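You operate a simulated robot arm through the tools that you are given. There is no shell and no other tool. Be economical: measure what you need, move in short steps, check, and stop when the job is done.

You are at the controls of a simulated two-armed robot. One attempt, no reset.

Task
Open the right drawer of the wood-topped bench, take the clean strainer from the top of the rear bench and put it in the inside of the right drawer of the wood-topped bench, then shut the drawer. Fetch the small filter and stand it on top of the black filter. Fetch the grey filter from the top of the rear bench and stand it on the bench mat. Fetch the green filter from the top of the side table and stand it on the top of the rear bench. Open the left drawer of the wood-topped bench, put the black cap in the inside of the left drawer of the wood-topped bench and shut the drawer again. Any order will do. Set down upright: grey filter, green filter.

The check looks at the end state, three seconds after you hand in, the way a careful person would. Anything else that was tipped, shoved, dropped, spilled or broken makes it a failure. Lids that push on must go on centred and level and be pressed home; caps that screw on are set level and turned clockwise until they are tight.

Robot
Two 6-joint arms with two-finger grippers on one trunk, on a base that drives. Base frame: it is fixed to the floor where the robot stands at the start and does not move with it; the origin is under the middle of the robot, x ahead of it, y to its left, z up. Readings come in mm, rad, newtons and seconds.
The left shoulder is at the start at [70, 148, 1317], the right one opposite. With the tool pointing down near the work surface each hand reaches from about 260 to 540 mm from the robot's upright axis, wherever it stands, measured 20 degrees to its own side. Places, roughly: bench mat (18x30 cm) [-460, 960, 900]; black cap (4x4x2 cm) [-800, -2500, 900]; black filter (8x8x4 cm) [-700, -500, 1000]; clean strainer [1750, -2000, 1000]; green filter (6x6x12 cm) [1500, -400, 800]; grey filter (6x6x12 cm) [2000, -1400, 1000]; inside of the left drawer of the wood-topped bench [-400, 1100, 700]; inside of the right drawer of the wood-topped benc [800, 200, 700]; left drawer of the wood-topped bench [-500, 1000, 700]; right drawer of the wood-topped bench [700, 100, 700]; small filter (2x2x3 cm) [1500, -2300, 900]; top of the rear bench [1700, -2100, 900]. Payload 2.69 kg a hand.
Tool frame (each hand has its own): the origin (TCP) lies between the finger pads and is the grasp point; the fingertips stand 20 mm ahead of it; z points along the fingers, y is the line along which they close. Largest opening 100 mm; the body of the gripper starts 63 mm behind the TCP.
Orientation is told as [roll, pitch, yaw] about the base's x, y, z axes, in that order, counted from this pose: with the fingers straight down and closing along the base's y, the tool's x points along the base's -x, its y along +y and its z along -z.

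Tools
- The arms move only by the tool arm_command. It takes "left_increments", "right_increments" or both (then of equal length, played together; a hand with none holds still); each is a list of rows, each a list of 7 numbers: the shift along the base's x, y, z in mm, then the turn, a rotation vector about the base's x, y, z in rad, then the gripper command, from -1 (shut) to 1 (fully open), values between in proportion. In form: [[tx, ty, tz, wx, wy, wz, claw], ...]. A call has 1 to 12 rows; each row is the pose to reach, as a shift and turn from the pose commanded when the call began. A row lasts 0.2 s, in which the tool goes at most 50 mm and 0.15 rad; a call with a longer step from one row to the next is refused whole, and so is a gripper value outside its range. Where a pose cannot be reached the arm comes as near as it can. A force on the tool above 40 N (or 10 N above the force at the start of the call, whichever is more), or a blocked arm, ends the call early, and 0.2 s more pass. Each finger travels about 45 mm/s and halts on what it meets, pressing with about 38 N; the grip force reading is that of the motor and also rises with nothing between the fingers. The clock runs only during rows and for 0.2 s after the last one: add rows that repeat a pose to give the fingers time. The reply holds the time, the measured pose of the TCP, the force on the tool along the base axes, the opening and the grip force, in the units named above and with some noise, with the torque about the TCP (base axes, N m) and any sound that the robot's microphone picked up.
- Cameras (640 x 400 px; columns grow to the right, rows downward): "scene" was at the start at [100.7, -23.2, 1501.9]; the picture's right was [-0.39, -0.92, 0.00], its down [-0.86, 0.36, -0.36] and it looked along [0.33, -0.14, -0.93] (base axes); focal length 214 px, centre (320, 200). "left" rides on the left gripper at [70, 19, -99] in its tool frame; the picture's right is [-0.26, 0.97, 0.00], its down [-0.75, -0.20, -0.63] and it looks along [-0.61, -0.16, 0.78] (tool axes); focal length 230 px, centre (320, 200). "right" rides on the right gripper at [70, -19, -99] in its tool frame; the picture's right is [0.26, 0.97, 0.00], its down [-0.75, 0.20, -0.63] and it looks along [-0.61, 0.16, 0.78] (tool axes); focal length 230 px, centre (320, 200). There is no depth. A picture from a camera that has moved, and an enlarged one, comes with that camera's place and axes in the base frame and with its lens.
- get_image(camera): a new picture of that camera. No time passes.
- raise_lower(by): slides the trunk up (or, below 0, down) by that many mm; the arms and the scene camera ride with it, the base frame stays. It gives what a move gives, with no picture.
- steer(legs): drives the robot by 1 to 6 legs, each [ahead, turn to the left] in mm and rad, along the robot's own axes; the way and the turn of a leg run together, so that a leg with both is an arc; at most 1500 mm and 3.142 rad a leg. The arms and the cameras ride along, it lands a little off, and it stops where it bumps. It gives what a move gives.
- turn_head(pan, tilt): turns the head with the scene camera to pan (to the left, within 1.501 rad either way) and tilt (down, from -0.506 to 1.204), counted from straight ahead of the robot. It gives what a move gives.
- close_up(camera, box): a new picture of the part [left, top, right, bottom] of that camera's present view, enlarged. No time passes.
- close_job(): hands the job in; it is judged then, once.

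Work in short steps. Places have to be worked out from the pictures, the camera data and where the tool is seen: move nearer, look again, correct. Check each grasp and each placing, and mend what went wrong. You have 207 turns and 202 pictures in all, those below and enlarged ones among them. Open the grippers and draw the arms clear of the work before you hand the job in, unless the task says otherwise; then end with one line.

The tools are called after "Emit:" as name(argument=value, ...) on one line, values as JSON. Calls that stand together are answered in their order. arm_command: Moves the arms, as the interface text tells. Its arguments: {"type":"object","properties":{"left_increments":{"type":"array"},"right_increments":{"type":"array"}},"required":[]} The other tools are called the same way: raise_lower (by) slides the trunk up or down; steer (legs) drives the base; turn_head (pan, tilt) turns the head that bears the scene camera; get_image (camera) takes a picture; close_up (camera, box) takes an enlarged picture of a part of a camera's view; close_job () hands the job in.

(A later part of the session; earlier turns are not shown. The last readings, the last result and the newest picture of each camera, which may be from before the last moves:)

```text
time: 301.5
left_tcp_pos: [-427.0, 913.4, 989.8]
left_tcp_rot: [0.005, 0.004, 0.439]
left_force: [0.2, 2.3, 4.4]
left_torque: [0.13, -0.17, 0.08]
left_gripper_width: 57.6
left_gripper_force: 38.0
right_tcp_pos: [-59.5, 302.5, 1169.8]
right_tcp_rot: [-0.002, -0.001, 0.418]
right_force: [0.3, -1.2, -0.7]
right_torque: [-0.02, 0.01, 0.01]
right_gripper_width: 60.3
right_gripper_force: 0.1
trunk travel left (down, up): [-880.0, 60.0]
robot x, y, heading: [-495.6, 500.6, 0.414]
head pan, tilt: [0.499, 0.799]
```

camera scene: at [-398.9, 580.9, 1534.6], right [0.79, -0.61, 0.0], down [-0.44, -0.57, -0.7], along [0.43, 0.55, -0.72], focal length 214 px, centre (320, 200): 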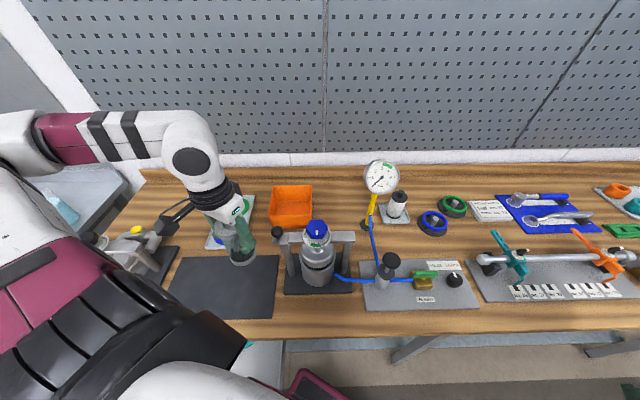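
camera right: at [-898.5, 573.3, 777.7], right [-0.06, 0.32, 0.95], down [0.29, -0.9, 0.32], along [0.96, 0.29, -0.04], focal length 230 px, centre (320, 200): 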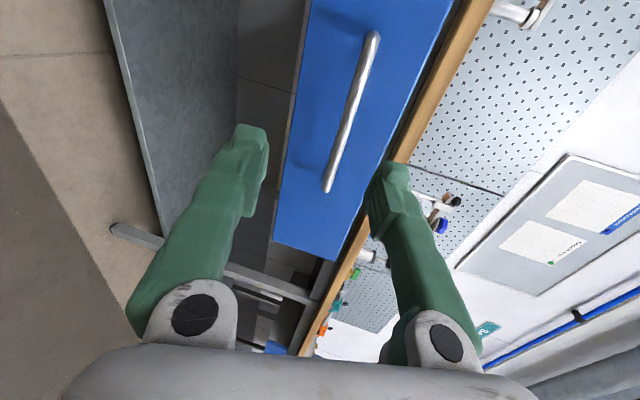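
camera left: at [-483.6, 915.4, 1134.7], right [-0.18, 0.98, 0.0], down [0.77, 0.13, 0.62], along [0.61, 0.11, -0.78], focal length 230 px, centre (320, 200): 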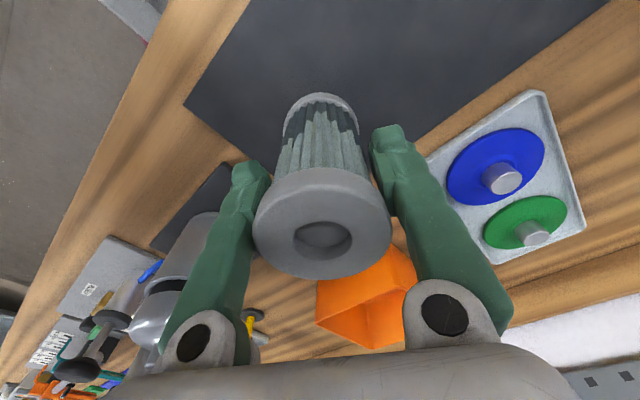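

Contact is beginning (4.4 N). I release, rise straight, and check.

Emit:
arm_command(left_increments=[[0, 0, 0, 0, 0, 0, 0.5], [0, 0, 0, 0, 0, 0, 0.5], [0, 0, 0, 0, 0, 0, 0.5], [0, 0, 25, 0, 0, 0, 0.5], [0, 0, 55, 0, 0, 0, 0.5], [0, 0, 90, 0, 0, 0, 0.5], [5, -5, 130, 0, 0, 0, 0.5]])

Emit:
get_image(camera="left")

Emit:
close_up(camera="scene", box=[140, 170, 340, 330])

```text
time: 303.1
left_tcp_pos: [-409.3, 894.6, 1097.6]
left_tcp_rot: [0.003, 0.004, 0.438]
left_force: [0.5, 0.5, 0.3]
left_torque: [-0.03, 0.01, 0.01]
left_gripper_width: 74.7
left_gripper_force: 0.0
left hand out of reach, approached as far as the arm can: row 6, 7
right_tcp_pos: [-58.0, 303.0, 1170.6]
right_tcp_rot: [-0.001, -0.003, 0.418]
right_force: [0.0, -0.8, 0.0]
right_torque: [-0.01, 0.03, 0.0]
right_gripper_width: 59.9
right_gripper_force: 0.1
trunk travel left (down, up): [-880.0, 60.0]
robot x, y, heading: [-498.2, 497.2, 0.411]
head pan, tilt: [0.499, 0.799]
```

```text
75 pictures are left
camera left: at [-478.9, 880.2, 1195.8], right [-0.18, 0.98, 0.0], down [0.77, 0.14, 0.63], along [0.62, 0.11, -0.78], focal length 230 px, centre (320, 200)
```

left: 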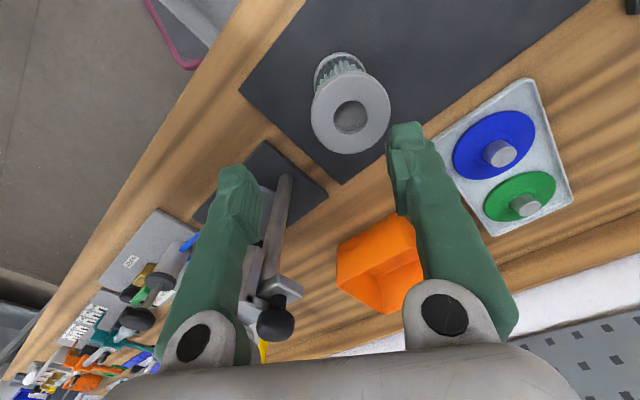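

```text
2.50 times, centred on (240, 250) of scene
camera zoom: at [-400.8, 582.1, 1534.6], right [0.79, -0.61, 0.0], down [-0.44, -0.57, -0.7], along [0.43, 0.55, -0.72], focal length 536 px, centre (520, 75)
```

zoom: 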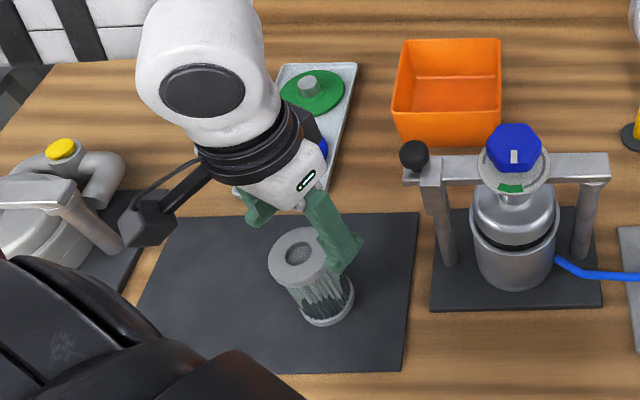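

The grey filter stands upright on the mat. I raise the left hand and set off for the small filter on the rear bench, backing out first.

Emit:
arm_command(left_increments=[[10, -15, 30, 0, 0, 0, 0.5], [20, -25, 60, 0, 0, 0, 0.5], [30, -30, 65, 0, 0, 0, 0.5]])

Emit:
steer(legs=[[-250, 0], [0, -1.043], [970, 0], [0, -0.414], [1100, 0], [950, 0]])

```text
time: 303.9
left_tcp_pos: [-379.5, 863.8, 1163.4]
left_tcp_rot: [0.002, 0.003, 0.437]
left_force: [-0.2, 0.5, -0.3]
left_torque: [-0.01, 0.02, 0.05]
left_gripper_width: 75.0
left_gripper_force: 0.0
right_tcp_pos: [-58.6, 305.1, 1169.6]
right_tcp_rot: [-0.003, -0.003, 0.418]
right_force: [0.2, 0.9, -0.4]
right_torque: [0.0, 0.01, -0.02]
right_gripper_width: 60.2
right_gripper_force: 0.2
trunk travel left (down, up): [-880.0, 60.0]
robot x, y, heading: [-495.5, 497.1, 0.415]
head pan, tilt: [0.499, 0.799]
```

```text
time: 324.0
left_tcp_pos: [1469.9, -2001.2, 1163.2]
left_tcp_rot: [0.0, 0.003, -1.022]
left_force: [-0.7, 0.0, -0.9]
left_torque: [-0.02, -0.01, 0.0]
left_gripper_width: 75.0
left_gripper_force: 0.0
right_tcp_pos: [950.0, -2383.6, 1169.7]
right_tcp_rot: [-0.004, -0.004, -1.041]
right_force: [0.2, 1.2, -0.2]
right_torque: [-0.05, 0.0, 0.0]
right_gripper_width: 59.7
right_gripper_force: 0.0
trunk travel left (down, up): [-880.0, 60.0]
robot x, y, heading: [1095.9, -1928.4, -1.046]
head pan, tilt: [0.499, 0.799]
```

I turn to face and look down at the small filter.

Emit:
steer(legs=[[40, 0], [0, 0.925]])

Emit:
turn_head(pan=-0.6, tilt=0.85)

Emit:
get_image(camera="right")

Emit:
get_image(camera="scene")

```text
time: 327.2
left_tcp_pos: [1406.8, -1717.4, 1163.6]
left_tcp_rot: [0.002, 0.003, -0.124]
left_force: [0.4, -0.4, 0.9]
left_torque: [-0.01, 0.01, 0.01]
left_gripper_width: 74.9
left_gripper_force: 0.1
right_tcp_pos: [1381.3, -2362.2, 1168.8]
right_tcp_rot: [0.0, -0.002, -0.141]
right_force: [-0.3, -0.2, 0.4]
right_torque: [0.01, 0.01, 0.02]
right_gripper_width: 60.2
right_gripper_force: 0.1
trunk travel left (down, up): [-880.0, 60.0]
robot x, y, heading: [1115.7, -1962.4, -0.149]
head pan, tilt: [0.499, 0.799]
```

```text
time: 328.5
left_tcp_pos: [1406.2, -1715.9, 1163.0]
left_tcp_rot: [0.002, 0.001, -0.122]
left_force: [1.2, -0.2, 0.2]
left_torque: [0.0, -0.01, 0.03]
left_gripper_width: 75.1
left_gripper_force: 0.0
right_tcp_pos: [1381.1, -2360.8, 1169.9]
right_tcp_rot: [-0.002, -0.003, -0.139]
right_force: [-0.5, -0.1, 0.1]
right_torque: [-0.01, 0.01, 0.0]
right_gripper_width: 60.0
right_gripper_force: 0.0
trunk travel left (down, up): [-880.0, 60.0]
robot x, y, heading: [1115.3, -1967.4, -0.15]
head pan, tilt: [-0.6, 0.85]
```

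```text
73 pictures are left
camera right: at [1308.2, -2368.4, 1268.8], right [-0.12, 0.99, 0.0], down [0.77, 0.09, 0.63], along [0.63, 0.07, -0.78], focal length 230 px, centre (320, 200)
```

right: 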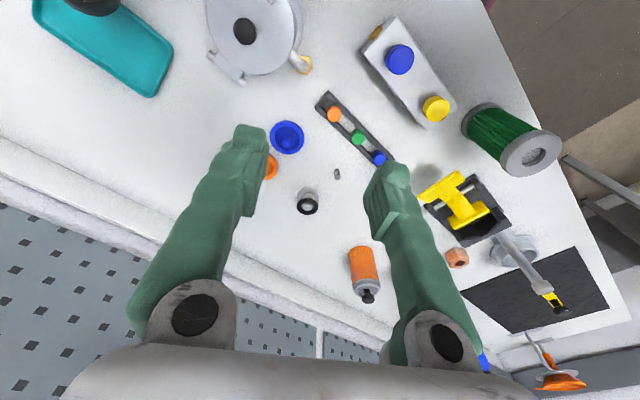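

```text
72 pictures are left
camera scene: at [1221.6, -2025.1, 1530.6], right [-0.68, -0.73, 0.0], down [-0.55, 0.51, -0.66], along [0.48, -0.45, -0.75], focal length 214 px, centre (320, 200)
```

scene: 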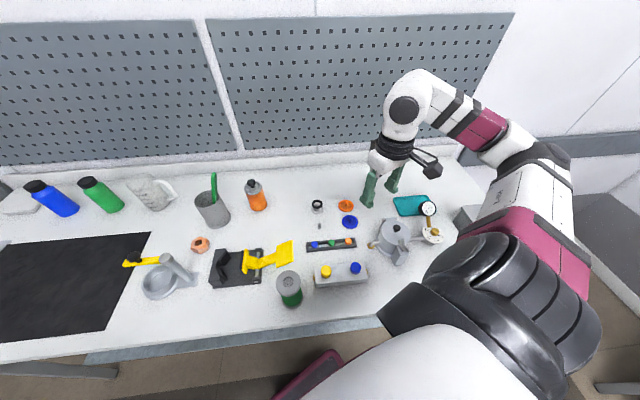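

The small filter is at (1534,-2310). I bring the right hand over it and descend to about 985.

Emit:
arm_command(right_increments=[[25, 8, -30, 0, 0, 0, 0], [51, 17, -60, 0, 0, 0, 0], [77, 26, -90, 0, 0, 0, 0], [102, 34, -120, 0, 0, 0, 0], [128, 43, -150, 0, 0, 0, 0], [153, 51, -185, 0, 0, 0, 0]])

Emit:
get_image(camera="right")

```text
time: 329.9
left_tcp_pos: [1406.0, -1714.4, 1162.3]
left_tcp_rot: [0.001, 0.003, -0.122]
left_force: [0.2, 0.9, 0.4]
left_torque: [-0.02, -0.02, -0.06]
left_gripper_width: 74.8
left_gripper_force: 0.1
right_tcp_pos: [1525.7, -2299.0, 995.4]
right_tcp_rot: [-0.003, -0.005, -0.147]
right_force: [-0.2, 0.1, -0.1]
right_torque: [0.03, 0.0, 0.02]
right_gripper_width: 50.1
right_gripper_force: 0.0
right hand out of reach, approached as far as the arm can: row 1, 2, 3, 4, 5, 6
trunk travel left (down, up): [-880.0, 60.0]
robot x, y, heading: [1118.2, -1962.3, -0.145]
head pan, tilt: [-0.6, 0.85]
```

```text
71 pictures are left
camera right: at [1452.4, -2305.9, 1094.0], right [-0.11, 0.99, 0.0], down [0.77, 0.09, 0.63], along [0.63, 0.07, -0.77], focal length 230 px, centre (320, 200)
```

right: 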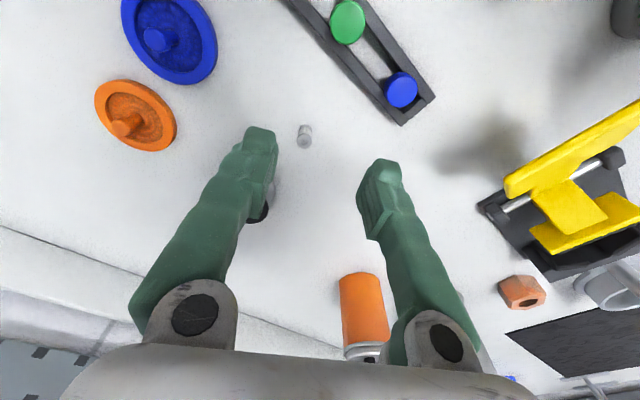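

Need (+10,-12): a small base move (20 ahead, 0.025 right).

Emit:
steer(legs=[[20, -0.025]])

Emit:
raise_lower(by=-45)

Emit:
get_image(camera="right")

```text
time: 330.7
left_tcp_pos: [1426.4, -1722.8, 1163.8]
left_tcp_rot: [0.002, -0.003, -0.146]
left_force: [-0.3, 0.5, 0.6]
left_torque: [-0.01, -0.05, -0.05]
left_gripper_width: 75.1
left_gripper_force: 0.1
right_tcp_pos: [1532.4, -2311.1, 997.6]
right_tcp_rot: [-0.002, -0.011, -0.172]
right_force: [-1.6, 0.1, -0.3]
right_torque: [-0.04, -0.09, -0.01]
right_gripper_width: 49.9
right_gripper_force: 0.1
trunk travel left (down, up): [-880.0, 60.0]
robot x, y, heading: [1134.7, -1964.4, -0.173]
head pan, tilt: [-0.6, 0.85]
```

```text
time: 331.6
left_tcp_pos: [1431.5, -1726.2, 1117.1]
left_tcp_rot: [0.002, 0.004, -0.146]
left_force: [0.3, -0.3, -0.2]
left_torque: [-0.02, 0.02, 0.02]
left_gripper_width: 74.9
left_gripper_force: 0.1
right_tcp_pos: [1537.6, -2313.0, 949.1]
right_tcp_rot: [-0.002, -0.005, -0.172]
right_force: [-1.1, -0.2, 0.6]
right_torque: [0.02, 0.02, -0.02]
right_gripper_width: 49.8
right_gripper_force: 0.1
trunk travel left (down, up): [-835.0, 105.0]
robot x, y, heading: [1136.4, -1965.3, -0.168]
head pan, tilt: [-0.6, 0.85]
```

```text
70 pictures are left
camera right: at [1464.4, -2318.4, 1048.4], right [-0.09, 1.0, 0.0], down [0.77, 0.07, 0.63], along [0.63, 0.06, -0.77], focal length 230 px, centre (320, 200)
```

right: 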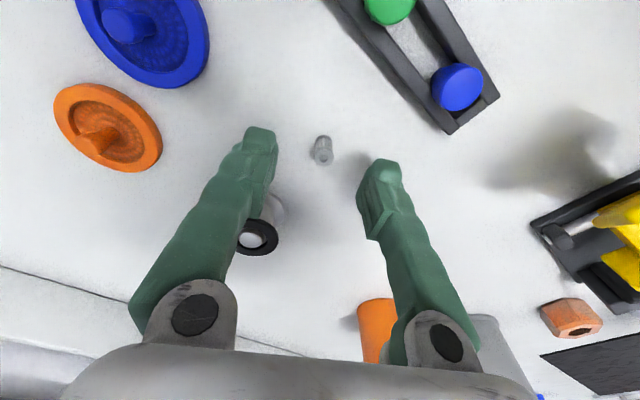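

Centred. Trunk down 37 and close.

Emit:
raise_lower(by=-36)

Emit:
arm_command(right_increments=[[0, 2, 0, 0, 0, 0, -1], [0, 2, 0, 0, 0, 0, -1], [0, 2, 0, 0, 0, 0, -1], [0, 2, 0, 0, 0, 0, -1]])

Emit:
get_image(camera="right")

```text
time: 332.5
left_tcp_pos: [1428.8, -1724.4, 1082.3]
left_tcp_rot: [0.002, -0.001, -0.148]
left_force: [-0.3, 0.1, 0.6]
left_torque: [0.01, 0.02, 0.01]
left_gripper_width: 75.1
left_gripper_force: 0.1
right_tcp_pos: [1536.7, -2311.4, 920.1]
right_tcp_rot: [-0.003, -0.019, -0.169]
right_force: [-8.3, 0.5, 9.2]
right_torque: [0.33, 0.17, 0.3]
right_gripper_width: 49.2
right_gripper_force: 0.0
trunk travel left (down, up): [-800.0, 140.0]
robot x, y, heading: [1138.8, -1964.3, -0.169]
head pan, tilt: [-0.6, 0.85]
stopped: the force on the tool passed its limit at 44 N (the readings are from after the stop); the commanded pose is now the measured one
```

```text
time: 333.5
left_tcp_pos: [1431.0, -1725.2, 1082.7]
left_tcp_rot: [0.0, 0.005, -0.147]
left_force: [-0.2, -1.1, 0.6]
left_torque: [0.0, -0.03, -0.01]
left_gripper_width: 74.8
left_gripper_force: 0.0
right_tcp_pos: [1539.4, -2311.4, 917.2]
right_tcp_rot: [-0.005, -0.014, -0.172]
right_force: [-0.2, -0.6, -0.8]
right_torque: [-0.02, -0.01, 0.01]
right_gripper_width: 5.8
right_gripper_force: 30.4
trunk travel left (down, up): [-800.0, 140.0]
robot x, y, heading: [1136.8, -1965.9, -0.168]
head pan, tilt: [-0.6, 0.85]
```

```text
69 pictures are left
camera right: at [1465.4, -2315.9, 1015.8], right [-0.09, 1.0, -0.01], down [0.77, 0.07, 0.64], along [0.64, 0.05, -0.77], focal length 230 px, centre (320, 200)
```

right: 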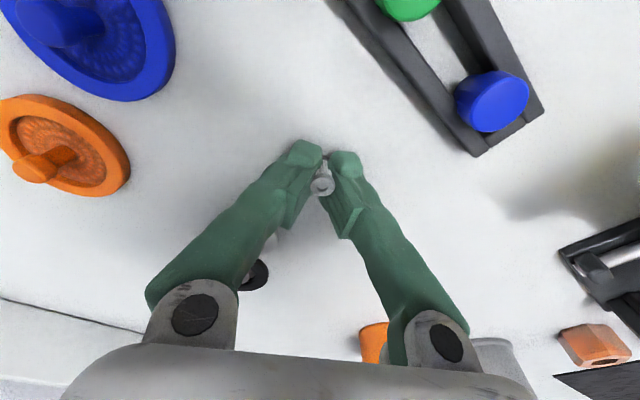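

The descent stopped early on a touch; the fingers closed to 5.8 mm with something between. I zoom in.

Emit:
close_up(camera="right", box=[270, 120, 370, 220])

Emit:
close_up(camera="scene", box=[280, 170, 420, 290])

```text
4.00 times, centred on (320, 170) of right
camera zoom: at [1465.4, -2315.9, 1015.8], right [-0.09, 1.0, -0.01], down [0.77, 0.07, 0.64], along [0.64, 0.05, -0.77], focal length 920 px, centre (320, 320)
```

zoom: 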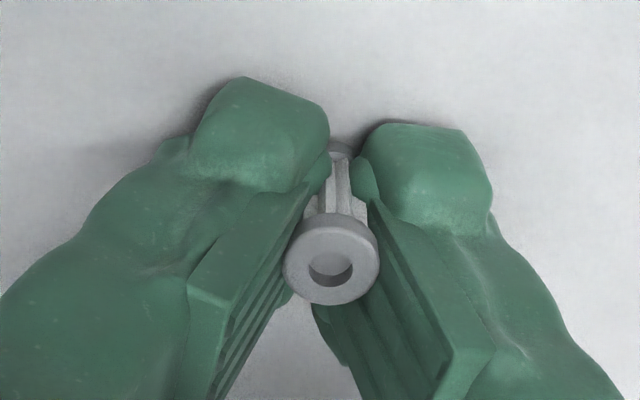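

```text
3.33 times, centred on (350, 230) of scene
camera zoom: at [1240.5, -2030.3, 1450.1], right [-0.7, -0.72, 0.0], down [-0.54, 0.52, -0.66], along [0.47, -0.46, -0.75], focal length 715 px, centre (220, 100)
```

zoom: 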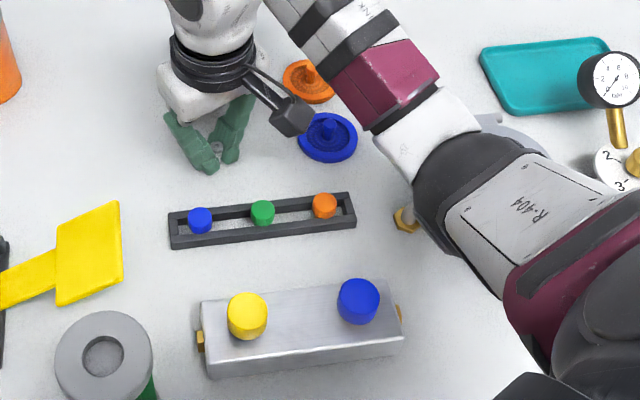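

The small filter is gripped by its waist. The right elbow is close over the pot and gauge, so I lift straight up with the trunk.

Emit:
raise_lower(by=130)

Emit:
get_image(camera="scene")

Emit:
close_up(camera="right", box=[250, 100, 390, 240])

```text
time: 335.1
left_tcp_pos: [1430.2, -1726.2, 1212.3]
left_tcp_rot: [0.002, 0.003, -0.146]
left_force: [-0.1, 0.1, 0.2]
left_torque: [-0.02, -0.02, -0.03]
left_gripper_width: 74.5
left_gripper_force: 0.0
right_tcp_pos: [1540.0, -2311.0, 1047.6]
right_tcp_rot: [-0.003, -0.017, -0.17]
right_force: [0.4, -0.2, -0.5]
right_torque: [0.02, -0.02, 0.03]
right_gripper_width: 5.8
right_gripper_force: 32.8
trunk travel left (down, up): [-930.0, 10.0]
robot x, y, heading: [1137.0, -1964.6, -0.169]
head pan, tilt: [-0.6, 0.85]
```

```text
66 pictures are left
camera scene: at [1240.3, -2030.8, 1580.1], right [-0.7, -0.72, 0.0], down [-0.54, 0.52, -0.66], along [0.47, -0.46, -0.75], focal length 214 px, centre (320, 200)
```

scene: 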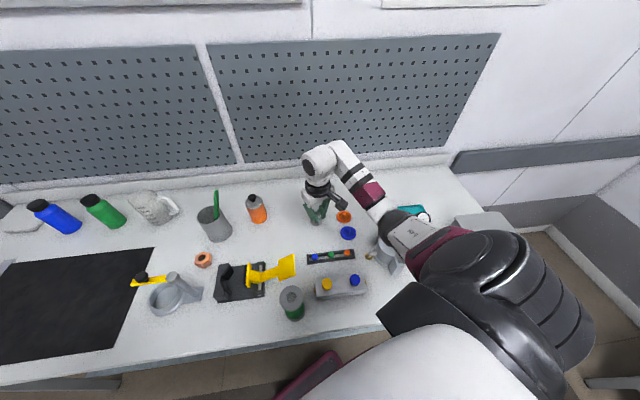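

```text
2.86 times, centred on (320, 170) of right
camera zoom: at [1465.6, -2315.9, 1145.9], right [-0.09, 1.0, -0.01], down [0.76, 0.07, 0.64], along [0.64, 0.05, -0.77], focal length 657 px, centre (320, 286)
```

zoom: 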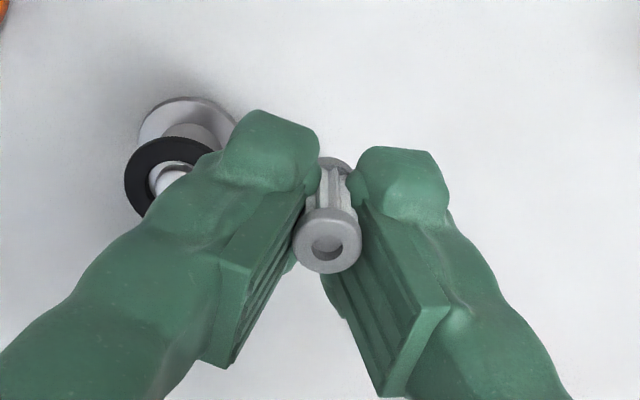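

The small filter is held upright. I raise the right hand to the travel pose, back away, and check that the pot was not disturbed.

Emit:
arm_command(right_increments=[[-20, -8, 25, 0, 0.005, 0, -1], [-45, -16, 50, 0, 0.01, 0, -1], [-70, -24, 75, 0, 0.017, 0, -1], [-95, -32, 100, 0, 0.017, 0, -1], [-120, -40, 120, 0, 0.017, 0, -1]])

Emit:
steer(legs=[[-300, 0]])

Emit:
get_image(camera="scene")

```text
time: 336.3
left_tcp_pos: [1431.2, -1725.4, 1212.5]
left_tcp_rot: [0.002, 0.002, -0.148]
left_force: [0.5, 0.2, 0.1]
left_torque: [0.03, -0.02, -0.02]
left_gripper_width: 75.0
left_gripper_force: 0.1
right_tcp_pos: [1411.9, -2358.8, 1164.8]
right_tcp_rot: [-0.002, -0.002, -0.17]
right_force: [0.2, 0.2, 0.0]
right_torque: [-0.01, 0.01, 0.01]
right_gripper_width: 6.0
right_gripper_force: 32.5
right hand out of reach, approached as far as the arm can: row 1, 2, 3, 4, 5
trunk travel left (down, up): [-930.0, 10.0]
robot x, y, heading: [1136.6, -1966.4, -0.166]
head pan, tilt: [-0.6, 0.85]
```

```text
time: 338.4
left_tcp_pos: [1140.5, -1675.6, 1211.6]
left_tcp_rot: [0.0, 0.007, -0.146]
left_force: [0.1, -0.6, 1.1]
left_torque: [0.01, 0.02, -0.02]
left_gripper_width: 74.9
left_gripper_force: 0.2
right_tcp_pos: [1118.8, -2308.4, 1162.7]
right_tcp_rot: [-0.004, 0.001, -0.171]
right_force: [0.5, 0.5, -0.4]
right_torque: [-0.03, -0.01, 0.02]
right_gripper_width: 6.1
right_gripper_force: 32.8
trunk travel left (down, up): [-930.0, 10.0]
robot x, y, heading: [841.0, -1914.0, -0.169]
head pan, tilt: [-0.6, 0.85]
```

```text
64 pictures are left
camera scene: at [949.5, -1980.7, 1579.9], right [-0.7, -0.72, 0.0], down [-0.54, 0.52, -0.66], along [0.47, -0.46, -0.75], focal length 214 px, centre (320, 200)
```

scene: 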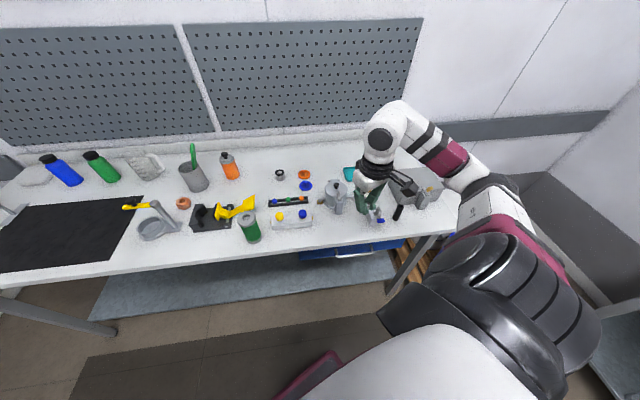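

The pot stands where it was. Next I drive to the third bench for the black cap and look.

Emit:
steer(legs=[[0, -3.018], [1176, 0], [0, 0.74]])

Emit:
turn_head(pan=0.2, tilt=0.6)

Emit:
get_image(camera="scene")

```text
time: 353.1
left_tcp_pos: [-289.3, -2336.2, 1213.4]
left_tcp_rot: [0.003, 0.001, -2.331]
left_force: [-0.1, 1.0, -0.1]
left_torque: [-0.02, 0.01, 0.0]
left_gripper_width: 75.0
left_gripper_force: 0.1
right_tcp_pos: [-796.0, -1954.8, 1163.0]
right_tcp_rot: [-0.004, -0.002, -2.355]
right_force: [-0.6, 0.3, -0.4]
right_torque: [0.0, -0.02, 0.0]
right_gripper_width: 6.3
right_gripper_force: 32.4
trunk travel left (down, up): [-930.0, 10.0]
robot x, y, heading: [-312.6, -1955.0, -2.357]
head pan, tilt: [-0.6, 0.85]
```

```text
time: 354.2
left_tcp_pos: [-287.3, -2336.8, 1212.3]
left_tcp_rot: [0.001, 0.003, -2.333]
left_force: [0.1, -0.5, -1.4]
left_torque: [0.03, -0.01, 0.0]
left_gripper_width: 75.3
left_gripper_force: 0.1
right_tcp_pos: [-793.8, -1952.8, 1164.1]
right_tcp_rot: [-0.003, -0.002, -2.357]
right_force: [0.5, 0.9, -0.1]
right_torque: [0.02, 0.0, 0.02]
right_gripper_width: 5.9
right_gripper_force: 32.7
trunk travel left (down, up): [-930.0, 10.0]
robot x, y, heading: [-318.1, -1955.8, -2.36]
head pan, tilt: [0.201, 0.6]
```

```text
63 pictures are left
camera scene: at [-399.4, -2066.2, 1601.1], right [-0.83, 0.55, 0.0], down [0.31, 0.47, -0.82], along [-0.46, -0.69, -0.57], focal length 214 px, centre (320, 200)
```

scene: 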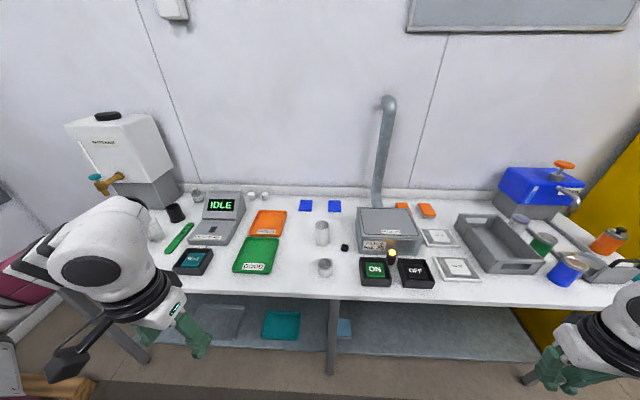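

Emit:
close_up(camera="scene", box=[280, 190, 440, 300])

```text
3.64 times, centred on (360, 245) of scene
camera zoom: at [-399.4, -2066.2, 1601.1], right [-0.83, 0.55, 0.0], down [0.31, 0.47, -0.82], along [-0.46, -0.69, -0.57], focal length 780 px, centre (174, 36)
```

zoom: 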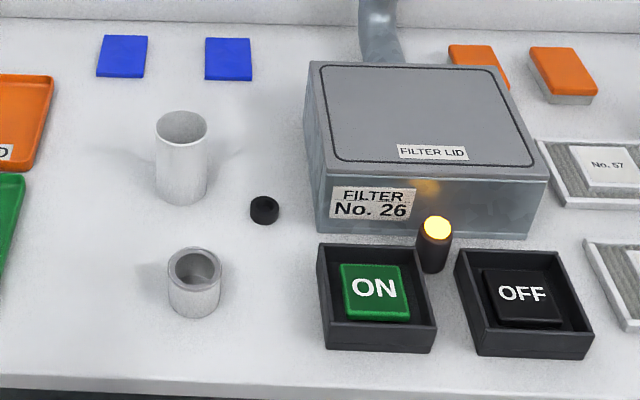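

The black cap lies at about (-853,-2552), next to the filter box (62 mm away). I drive in front with the cap to come ~30° to the left.

Emit:
steer(legs=[[0, -0.127], [270, 0], [0, -0.23]])

Emit:
get_image(camera="left")

```text
time: 357.6
left_tcp_pos: [-632.4, -2489.0, 1212.8]
left_tcp_rot: [0.0, 0.003, -2.682]
left_force: [-0.4, -1.1, -0.4]
left_torque: [0.07, 0.02, -0.01]
left_gripper_width: 75.1
left_gripper_force: 0.1
right_tcp_pos: [-976.9, -1957.7, 1164.5]
right_tcp_rot: [-0.006, -0.001, -2.708]
right_force: [0.9, 0.7, -0.3]
right_torque: [0.06, -0.01, -0.02]
right_gripper_width: 5.5
right_gripper_force: 33.1
trunk travel left (down, up): [-930.0, 10.0]
robot x, y, heading: [-526.1, -2121.7, -2.706]
head pan, tilt: [0.201, 0.6]
```

```text
61 pictures are left
camera left: at [-561.4, -2476.1, 1311.1], right [0.2, -0.98, 0.0], down [-0.76, -0.15, 0.63], along [-0.62, -0.12, -0.78], focal length 230 px, centre (320, 200)
```

left: 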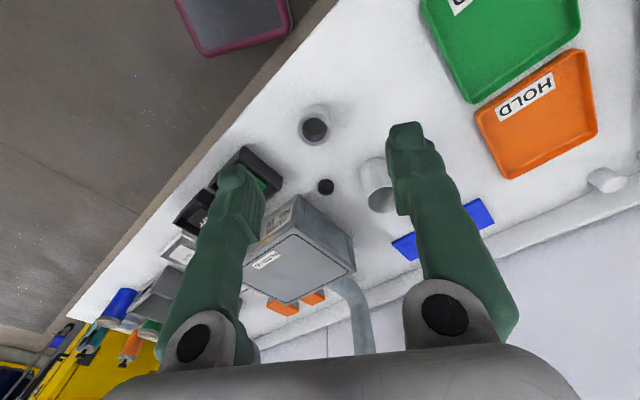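

The cap is confirmed at (-851,-2548). I advance 20 mm and bring the left hand above it with the yaw turned so its long side runs along the box.

Emit:
steer(legs=[[20, 0]])

Emit:
arm_command(left_increments=[[-25, -6, -15, 0, 0, -0.1, 0.2], [-50, -13, -30, 0, 0, -0.2, 0.2], [-75, -20, -50, 0, 0, -0.3, 0.2], [-100, -26, -70, 0, 0, -0.4, 0.2], [-125, -32, -95, 0, 0, -0.5, 0.2], [-150, -39, -120, 0, 0, -0.6, 0.2], [-175, -45, -145, 0, 0, -0.7, 0.2], [-201, -52, -165, 0, 0, -0.7, 0.2]])

Emit:
get_image(camera="left")

```text
time: 358.4
left_tcp_pos: [-647.5, -2494.5, 1214.7]
left_tcp_rot: [0.001, 0.0, -2.683]
left_force: [1.0, 1.5, 0.2]
left_torque: [-0.02, 0.04, 0.02]
left_gripper_width: 74.8
left_gripper_force: 0.1
right_tcp_pos: [-991.2, -1962.3, 1165.7]
right_tcp_rot: [-0.003, -0.007, -2.707]
right_force: [-0.1, -0.4, -0.4]
right_torque: [0.0, 0.03, -0.01]
right_gripper_width: 6.1
right_gripper_force: 33.2
trunk travel left (down, up): [-930.0, 10.0]
robot x, y, heading: [-546.4, -2129.0, -2.703]
head pan, tilt: [0.201, 0.6]
```

```text
time: 360.2
left_tcp_pos: [-665.5, -2511.3, 1151.4]
left_tcp_rot: [0.0, -0.001, 2.901]
left_force: [-1.1, 0.0, -0.3]
left_torque: [0.0, -0.02, -0.02]
left_gripper_width: 60.2
left_gripper_force: 0.1
left hand out of reach, approached as far as the arm can: row 1, 2, 3, 4, 5, 6, 7, 8
right_tcp_pos: [-995.6, -1964.6, 1163.9]
right_tcp_rot: [-0.002, 0.0, -2.705]
right_force: [-0.3, 0.6, 0.4]
right_torque: [0.0, -0.02, 0.03]
right_gripper_width: 6.0
right_gripper_force: 32.3
trunk travel left (down, up): [-930.0, 10.0]
robot x, y, heading: [-542.7, -2132.8, -2.703]
head pan, tilt: [0.201, 0.6]
```

```text
60 pictures are left
camera left: at [-602.2, -2546.3, 1250.5], right [-0.48, -0.88, 0.0], down [-0.68, 0.37, 0.63], along [-0.55, 0.3, -0.78], focal length 230 px, centre (320, 200)
```

left: 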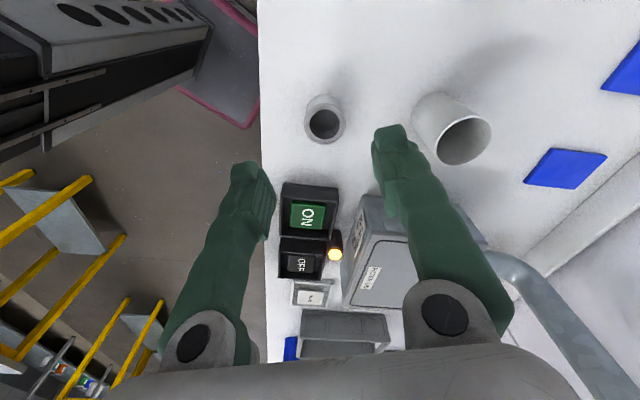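

The hand had been drawn in too far; I continue outward from here.

Emit:
arm_command(left_increments=[[-25, -5, -10, 0, 0, 0, 0.2], [-50, -10, -20, 0, 0, 0, 0.2], [-75, -15, -35, 0, 0, 0, 0.2], [-100, -20, -50, 0, 0, 0, 0.2], [-130, -26, -65, 0, 0, 0, 0.2], [-160, -32, -85, 0, 0, 0, 0.2], [-186, -37, -110, 0, 0, 0, 0.2], [-186, -37, -120, 0, 0, 0, 0.2]])

Emit:
get_image(camera="left")

```text
time: 362.0
left_tcp_pos: [-667.0, -2509.9, 1151.9]
left_tcp_rot: [0.003, 0.001, 2.902]
left_force: [-0.4, 1.1, 0.4]
left_torque: [-0.01, -0.03, 0.0]
left_gripper_width: 60.1
left_gripper_force: 0.1
left hand out of reach, approached as far as the arm can: row 1, 2, 3, 4, 5, 6, 7, 8
right_tcp_pos: [-994.8, -1963.8, 1164.5]
right_tcp_rot: [-0.005, -0.002, -2.706]
right_force: [0.1, 0.6, 0.3]
right_torque: [0.01, 0.02, 0.03]
right_gripper_width: 6.0
right_gripper_force: 32.8
trunk travel left (down, up): [-930.0, 10.0]
robot x, y, heading: [-550.1, -2129.7, -2.702]
head pan, tilt: [0.201, 0.6]
```

```text
59 pictures are left
camera left: at [-602.1, -2545.9, 1250.6], right [-0.48, -0.88, 0.0], down [-0.68, 0.37, 0.63], along [-0.55, 0.3, -0.78], focal length 230 px, centre (320, 200)
```

left: 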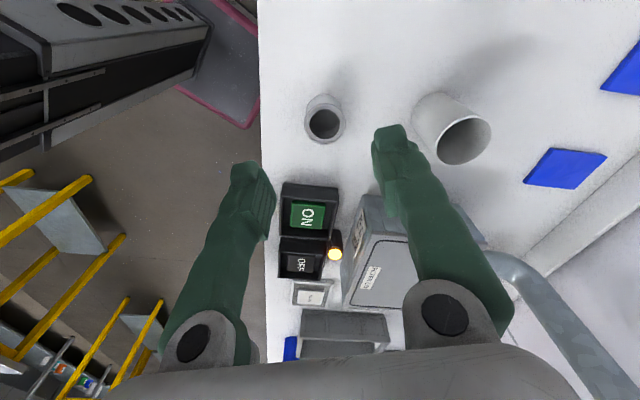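

The turned yaw puts the wrist on a limit. I turn the yaw back and try moving outward.

Emit:
arm_command(left_increments=[[0, 0, 10, 0, 0, 0.12, 0.2], [0, 0, 20, 0, 0, 0.24, 0.2], [0, 0, 30, 0, 0, 0.36, 0.2], [0, 0, 30, 0, 0, 0.48, 0.2], [0, 0, 30, 0, 0, 0.6, 0.2], [-20, -5, 30, 0, 0, 0.7, 0.2], [-45, -11, 20, 0, 0, 0.7, 0.2], [-70, -17, 5, 0, 0, 0.7, 0.2], [-95, -23, -15, 0, 0, 0.7, 0.2], [-125, -29, -40, 0, 0, 0.7, 0.2], [-155, -34, -70, 0, 0, 0.7, 0.2], [-186, -38, -100, 0, 0, 0.7, 0.2]])

Emit:
get_image(camera="left")

```text
time: 364.6
left_tcp_pos: [-861.7, -2552.1, 1041.7]
left_tcp_rot: [0.0, 0.001, -2.685]
left_force: [-0.2, -0.1, -0.4]
left_torque: [-0.03, -0.01, 0.0]
left_gripper_width: 60.0
left_gripper_force: 0.0
left hand out of reach, approached as far as the arm can: row 3, 4, 5, 6, 7, 8, 9, 10, 11, 12
right_tcp_pos: [-997.7, -1962.6, 1164.0]
right_tcp_rot: [-0.002, -0.002, -2.708]
right_force: [0.2, 0.7, -1.4]
right_torque: [-0.02, 0.0, 0.0]
right_gripper_width: 6.1
right_gripper_force: 32.2
trunk travel left (down, up): [-930.0, 10.0]
robot x, y, heading: [-548.2, -2128.2, -2.707]
head pan, tilt: [0.201, 0.6]
```

```text
58 pictures are left
camera left: at [-790.1, -2538.9, 1140.5], right [0.2, -0.98, 0.0], down [-0.76, -0.15, 0.63], along [-0.62, -0.12, -0.78], focal length 230 px, centre (320, 200)
```

left: 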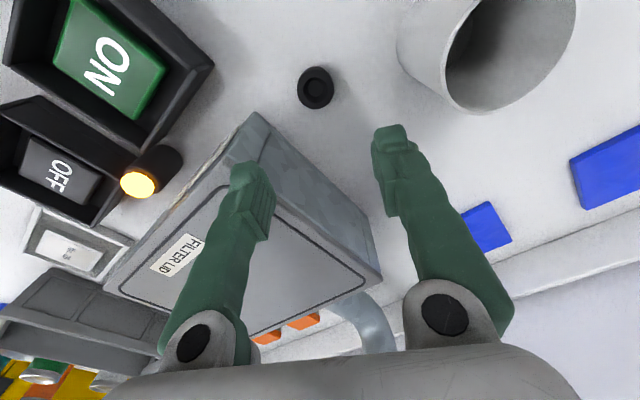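

The hand is now near. The cap measures (-847,-2546); I shift to (-843,-2549), slightly away from the box, at z≈1020.

Emit:
steer(legs=[[-18, 0]])

Emit:
arm_command(left_increments=[[1, -3, -10, 0, 0, 0, 0.2], [2, -6, -20, 0, 0, 0, 0.2]])

Emit:
get_image(camera="left")

```text
time: 365.3
left_tcp_pos: [-846.0, -2547.7, 1039.5]
left_tcp_rot: [-0.001, 0.006, -2.682]
left_force: [-0.3, 0.5, -0.8]
left_torque: [0.03, -0.05, -0.01]
left_gripper_width: 59.9
left_gripper_force: 0.1
right_tcp_pos: [-982.9, -1958.9, 1162.1]
right_tcp_rot: [-0.004, 0.002, -2.706]
right_force: [-0.8, -0.5, -0.3]
right_torque: [0.03, -0.05, 0.02]
right_gripper_width: 5.6
right_gripper_force: 31.8
trunk travel left (down, up): [-930.0, 10.0]
robot x, y, heading: [-531.6, -2125.5, -2.707]
head pan, tilt: [0.201, 0.6]
```

```text
time: 365.9
left_tcp_pos: [-840.9, -2551.6, 1023.2]
left_tcp_rot: [0.001, 0.001, -2.677]
left_force: [-0.1, -0.7, 0.0]
left_torque: [-0.02, -0.01, 0.02]
left_gripper_width: 60.2
left_gripper_force: 0.1
right_tcp_pos: [-979.1, -1956.3, 1162.9]
right_tcp_rot: [-0.003, 0.001, -2.706]
right_force: [-0.4, 0.3, -0.1]
right_torque: [-0.02, -0.02, 0.0]
right_gripper_width: 6.0
right_gripper_force: 31.8
trunk travel left (down, up): [-930.0, 10.0]
robot x, y, heading: [-529.0, -2123.6, -2.704]
head pan, tilt: [0.201, 0.6]
```

```text
57 pictures are left
camera left: at [-768.9, -2538.2, 1120.9], right [0.2, -0.98, 0.0], down [-0.76, -0.16, 0.63], along [-0.62, -0.13, -0.78], focal length 230 px, centre (320, 200)
```

left: 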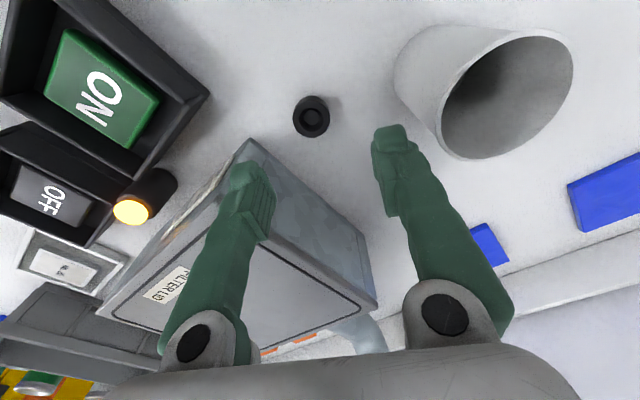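

Well placed between box and tube. I descend with the trunk, first 80 mm, and look.

Emit:
raise_lower(by=-80)

Emit:
get_image(camera="left")

```text
time: 367.1
left_tcp_pos: [-839.3, -2552.7, 943.4]
left_tcp_rot: [0.0, 0.001, -2.679]
left_force: [0.3, 1.0, -0.1]
left_torque: [-0.01, 0.0, 0.03]
left_gripper_width: 59.7
left_gripper_force: 0.0
right_tcp_pos: [-978.2, -1956.4, 1083.8]
right_tcp_rot: [-0.005, -0.003, -2.705]
right_force: [0.3, -1.4, 0.1]
right_torque: [-0.02, -0.01, 0.03]
right_gripper_width: 6.2
right_gripper_force: 33.0
trunk travel left (down, up): [-850.0, 90.0]
robot x, y, heading: [-529.4, -2122.9, -2.705]
head pan, tilt: [0.201, 0.6]
```

```text
56 pictures are left
camera left: at [-767.9, -2538.0, 1041.4], right [0.2, -0.98, 0.0], down [-0.76, -0.16, 0.63], along [-0.62, -0.13, -0.78], focal length 230 px, centre (320, 200)
```

left: 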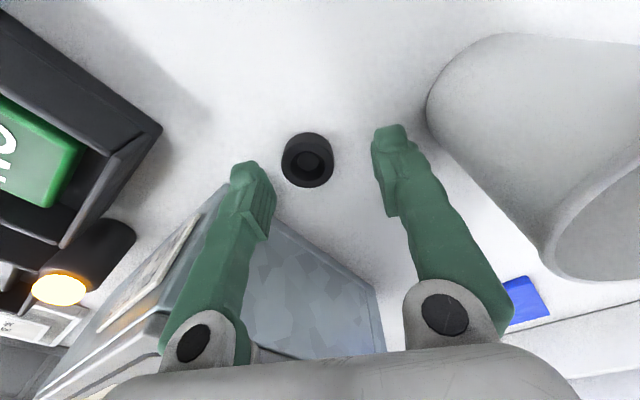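

I widen the opening slightly for the off-centre cap and descend the rest, then close.

Emit:
arm_command(left_increments=[[-2, 2, 0, 0, 0, 0, 0.4], [-2, 2, 0, 0, 0, 0, 0.4]])

Emit:
raise_lower(by=-29)

Emit:
arm_command(left_increments=[[0, 0, 0, 0, 0, 0, -1], [0, 0, 0, 0, 0, 0, -1], [0, 0, 0, 0, 0, 0, -1], [0, 0, 0, 0, 0, 0, -1]])

Emit:
get_image(camera="left")

```text
time: 367.7
left_tcp_pos: [-841.4, -2550.1, 942.3]
left_tcp_rot: [0.0, 0.0, -2.677]
left_force: [0.5, 0.7, 0.5]
left_torque: [0.02, 0.01, -0.02]
left_gripper_width: 69.8
left_gripper_force: 0.2
right_tcp_pos: [-979.6, -1956.0, 1083.3]
right_tcp_rot: [-0.004, -0.001, -2.707]
right_force: [-0.4, 0.5, 0.8]
right_torque: [0.03, 0.0, 0.02]
right_gripper_width: 5.8
right_gripper_force: 32.9
trunk travel left (down, up): [-850.0, 90.0]
robot x, y, heading: [-531.7, -2121.9, -2.711]
head pan, tilt: [0.201, 0.6]
```

```text
time: 368.6
left_tcp_pos: [-841.1, -2549.4, 917.6]
left_tcp_rot: [0.002, -0.012, -2.678]
left_force: [7.7, 1.6, 11.7]
left_torque: [0.51, 0.05, -0.18]
left_gripper_width: 70.0
left_gripper_force: 0.1
right_tcp_pos: [-976.7, -1956.2, 1055.7]
right_tcp_rot: [-0.004, -0.008, -2.706]
right_force: [0.2, 0.0, 0.3]
right_torque: [0.04, -0.02, 0.0]
right_gripper_width: 6.0
right_gripper_force: 33.0
trunk travel left (down, up): [-821.0, 119.0]
robot x, y, heading: [-526.4, -2123.9, -2.702]
head pan, tilt: [0.201, 0.6]
stopped: the force on the tool passed its limit at 42 N (the readings are from after the stop); the commanded pose is now the measured one
```

```text
time: 369.6
left_tcp_pos: [-843.2, -2550.5, 919.4]
left_tcp_rot: [0.006, -0.014, -2.676]
left_force: [-3.0, 1.5, 19.2]
left_torque: [0.38, 0.17, 0.08]
left_gripper_width: 31.2
left_gripper_force: 38.2
right_tcp_pos: [-979.0, -1954.2, 1055.2]
right_tcp_rot: [0.0, -0.005, -2.706]
right_force: [-0.3, 0.9, -0.3]
right_torque: [0.05, 0.0, -0.01]
right_gripper_width: 6.1
right_gripper_force: 32.5
trunk travel left (down, up): [-821.0, 119.0]
robot x, y, heading: [-528.7, -2126.8, -2.699]
head pan, tilt: [0.201, 0.6]
```

```text
55 pictures are left
camera left: at [-771.1, -2534.6, 1017.3], right [0.2, -0.98, 0.01], down [-0.75, -0.15, 0.64], along [-0.62, -0.14, -0.77], focal length 230 px, centre (320, 200)
```

left: 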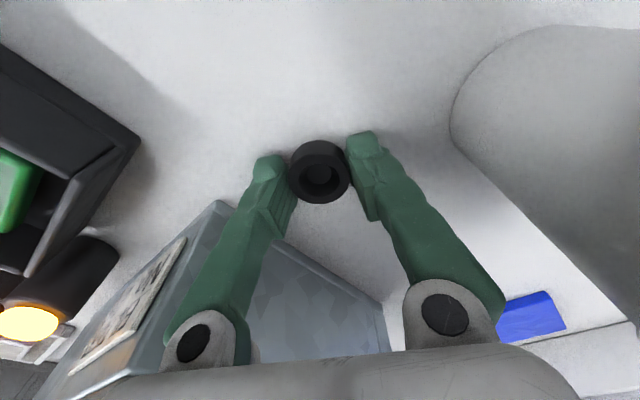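

The cap is gripped (31 mm). I lift with the trunk and check.

Emit:
raise_lower(by=115)

Emit:
get_image(camera="left")

```text
time: 371.1
left_tcp_pos: [-845.2, -2549.4, 1031.6]
left_tcp_rot: [0.003, -0.009, -2.677]
left_force: [0.3, 0.4, 0.2]
left_torque: [0.0, 0.01, 0.0]
left_gripper_width: 30.5
left_gripper_force: 38.0
right_tcp_pos: [-980.2, -1956.0, 1170.7]
right_tcp_rot: [-0.003, -0.003, -2.706]
right_force: [-0.4, -0.3, 0.1]
right_torque: [0.01, 0.0, 0.01]
right_gripper_width: 5.8
right_gripper_force: 32.7
trunk travel left (down, up): [-936.0, 4.0]
robot x, y, heading: [-528.4, -2120.2, -2.704]
head pan, tilt: [0.201, 0.6]
```

```text
54 pictures are left
camera left: at [-771.7, -2536.5, 1130.4], right [0.2, -0.98, 0.0], down [-0.76, -0.15, 0.64], along [-0.62, -0.13, -0.77], focal length 230 px, centre (320, 200)
```

left: 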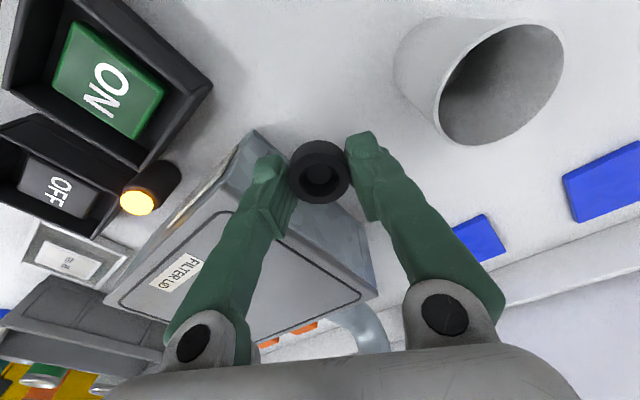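

The black cap is held. I back away, raise the left hand and drive around to the filter stand.

Emit:
steer(legs=[[-350, 0]])

Emit:
arm_command(left_increments=[[15, 0, 20, 0, 0.008, 0, -1], [35, 0, 45, 0, 0.008, 0, -1], [60, 0, 70, 0, 0.008, 0, -1], [85, 0, 100, 0, 0.008, 0, -1], [110, 0, 130, 0, 0.008, 0, -1]])

Emit:
steer(legs=[[0, -2.308], [800, 0], [782, 0], [0, 1.239], [480, 0], [0, 1.57]])

```text
time: 373.3
left_tcp_pos: [-525.8, -2402.3, 1031.1]
left_tcp_rot: [0.002, -0.009, -2.677]
left_force: [0.1, -0.1, -0.8]
left_torque: [0.0, -0.03, 0.02]
left_gripper_width: 30.1
left_gripper_force: 38.5
right_tcp_pos: [-662.4, -1807.9, 1169.1]
right_tcp_rot: [-0.004, -0.001, -2.707]
right_force: [-0.5, 0.3, -0.2]
right_torque: [-0.02, -0.02, 0.02]
right_gripper_width: 5.9
right_gripper_force: 32.5
trunk travel left (down, up): [-936.0, 4.0]
robot x, y, heading: [-208.8, -1972.4, -2.708]
head pan, tilt: [0.201, 0.6]
```

```text
time: 374.5
left_tcp_pos: [-383.7, -2420.4, 1153.0]
left_tcp_rot: [-0.006, -0.024, -2.675]
left_force: [0.4, -0.4, 0.1]
left_torque: [0.01, 0.0, 0.0]
left_gripper_width: 30.4
left_gripper_force: 37.6
left hand out of reach, approached as far as the arm can: row 2, 3, 4, 5
right_tcp_pos: [-659.3, -1806.0, 1172.5]
right_tcp_rot: [-0.002, -0.003, -2.705]
right_force: [0.1, 0.9, -0.5]
right_torque: [0.0, -0.01, -0.02]
right_gripper_width: 6.1
right_gripper_force: 33.0
trunk travel left (down, up): [-936.0, 4.0]
robot x, y, heading: [-209.4, -1970.8, -2.704]
head pan, tilt: [0.201, 0.6]
```

```text
time: 397.3
left_tcp_pos: [-140.4, -662.7, 1152.8]
left_tcp_rot: [-0.007, -0.024, -2.093]
left_force: [-0.4, 0.6, 0.5]
left_torque: [0.03, -0.02, 0.01]
left_gripper_width: 30.4
left_gripper_force: 37.9
right_tcp_pos: [-707.7, -301.6, 1170.9]
right_tcp_rot: [-0.004, -0.004, -2.123]
right_force: [-0.3, 0.4, 0.0]
right_torque: [-0.01, 0.0, 0.03]
right_gripper_width: 6.1
right_gripper_force: 32.2
trunk travel left (down, up): [-936.0, 4.0]
robot x, y, heading: [-238.9, -195.4, -2.125]
head pan, tilt: [0.201, 0.6]
```

Facing the filter stand. I look.

Emit:
turn_head(pan=-0.3, tilt=0.9)

Emit:
get_image(camera="scene")

Emit:
get_image(camera="right")

```text
time: 398.2
left_tcp_pos: [-140.5, -663.2, 1152.4]
left_tcp_rot: [-0.01, -0.024, -2.095]
left_force: [0.2, 0.1, -0.2]
left_torque: [0.0, -0.01, 0.0]
left_gripper_width: 30.4
left_gripper_force: 37.8
right_tcp_pos: [-707.0, -301.7, 1171.0]
right_tcp_rot: [-0.005, -0.003, -2.123]
right_force: [-0.4, -0.1, 0.6]
right_torque: [0.01, 0.0, 0.03]
right_gripper_width: 6.2
right_gripper_force: 32.9
trunk travel left (down, up): [-936.0, 4.0]
robot x, y, heading: [-243.2, -187.6, -2.12]
head pan, tilt: [-0.3, 0.901]
```

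```text
53 pictures are left
camera scene: at [-323.4, -285.3, 1582.9], right [-0.66, 0.75, 0.0], down [0.59, 0.52, -0.62], along [-0.47, -0.41, -0.78], focal length 214 px, centre (320, 200)
```

scene: 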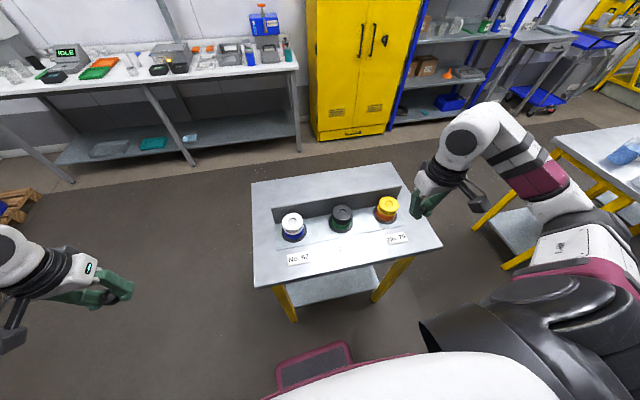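

```text
52 pictures are left
camera right: at [-686.5, -231.6, 1269.7], right [0.96, -0.29, -0.01], down [-0.22, -0.74, 0.63], along [-0.18, -0.6, -0.78], focal length 230 px, centre (320, 200)
```

right: 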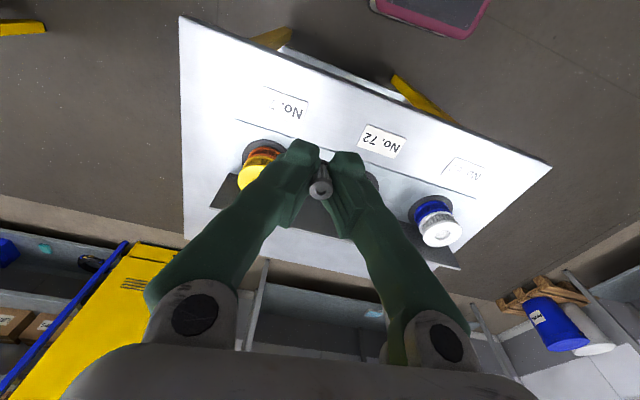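

The black filter is the middle one, about (-700,-507). I turn a bit left and go 40 mm nearer, then look with the right camera moved over it.

Emit:
steer(legs=[[0, 0.12], [40, 0]])

Emit:
close_up(camera="right", box=[200, 80, 480, 260])

Emit:
close_up(camera="scene", box=[240, 170, 460, 300])

```text
time: 399.7
left_tcp_pos: [-96.1, -677.7, 1153.8]
left_tcp_rot: [-0.008, -0.03, -1.97]
left_force: [1.5, 0.7, 0.2]
left_torque: [-0.01, 0.04, -0.02]
left_gripper_width: 30.6
left_gripper_force: 38.0
right_tcp_pos: [-702.3, -386.2, 1172.4]
right_tcp_rot: [-0.007, -0.012, -1.999]
right_force: [-0.2, 0.2, -0.2]
right_torque: [-0.06, 0.04, 0.0]
right_gripper_width: 5.9
right_gripper_force: 32.3
trunk travel left (down, up): [-936.0, 4.0]
robot x, y, heading: [-256.2, -226.0, -1.998]
head pan, tilt: [-0.3, 0.901]
```

```text
2.22 times, centred on (340, 170) of right
camera zoom: at [-690.5, -313.1, 1271.8], right [0.99, -0.17, -0.01], down [-0.12, -0.76, 0.64], along [-0.11, -0.63, -0.77], focal length 511 px, centre (276, 267)
```

zoom: 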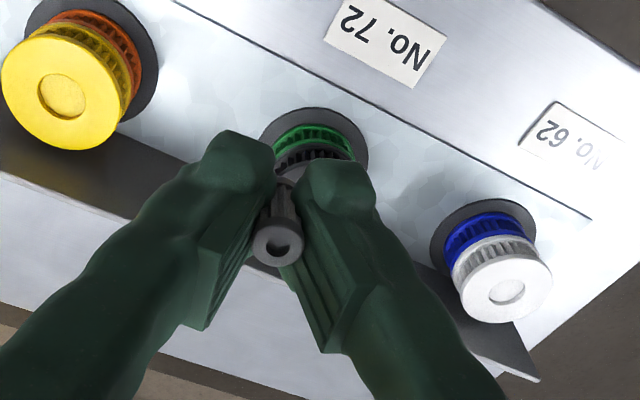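

```text
2.91 times, centred on (350, 235) of scene
camera zoom: at [-323.6, -322.2, 1583.7], right [-0.75, 0.67, 0.0], down [0.52, 0.58, -0.63], along [-0.42, -0.47, -0.78], focal length 624 px, centre (233, 98)
```

zoom: 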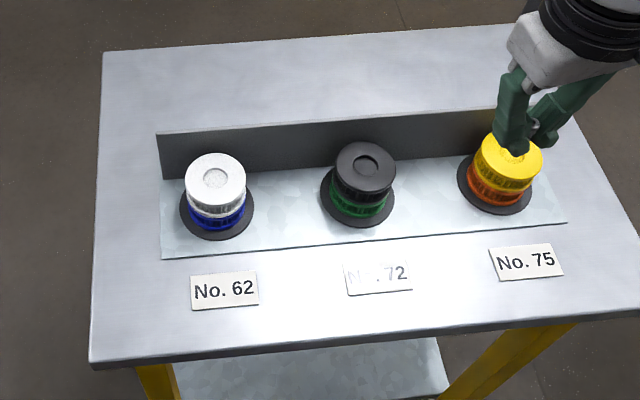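

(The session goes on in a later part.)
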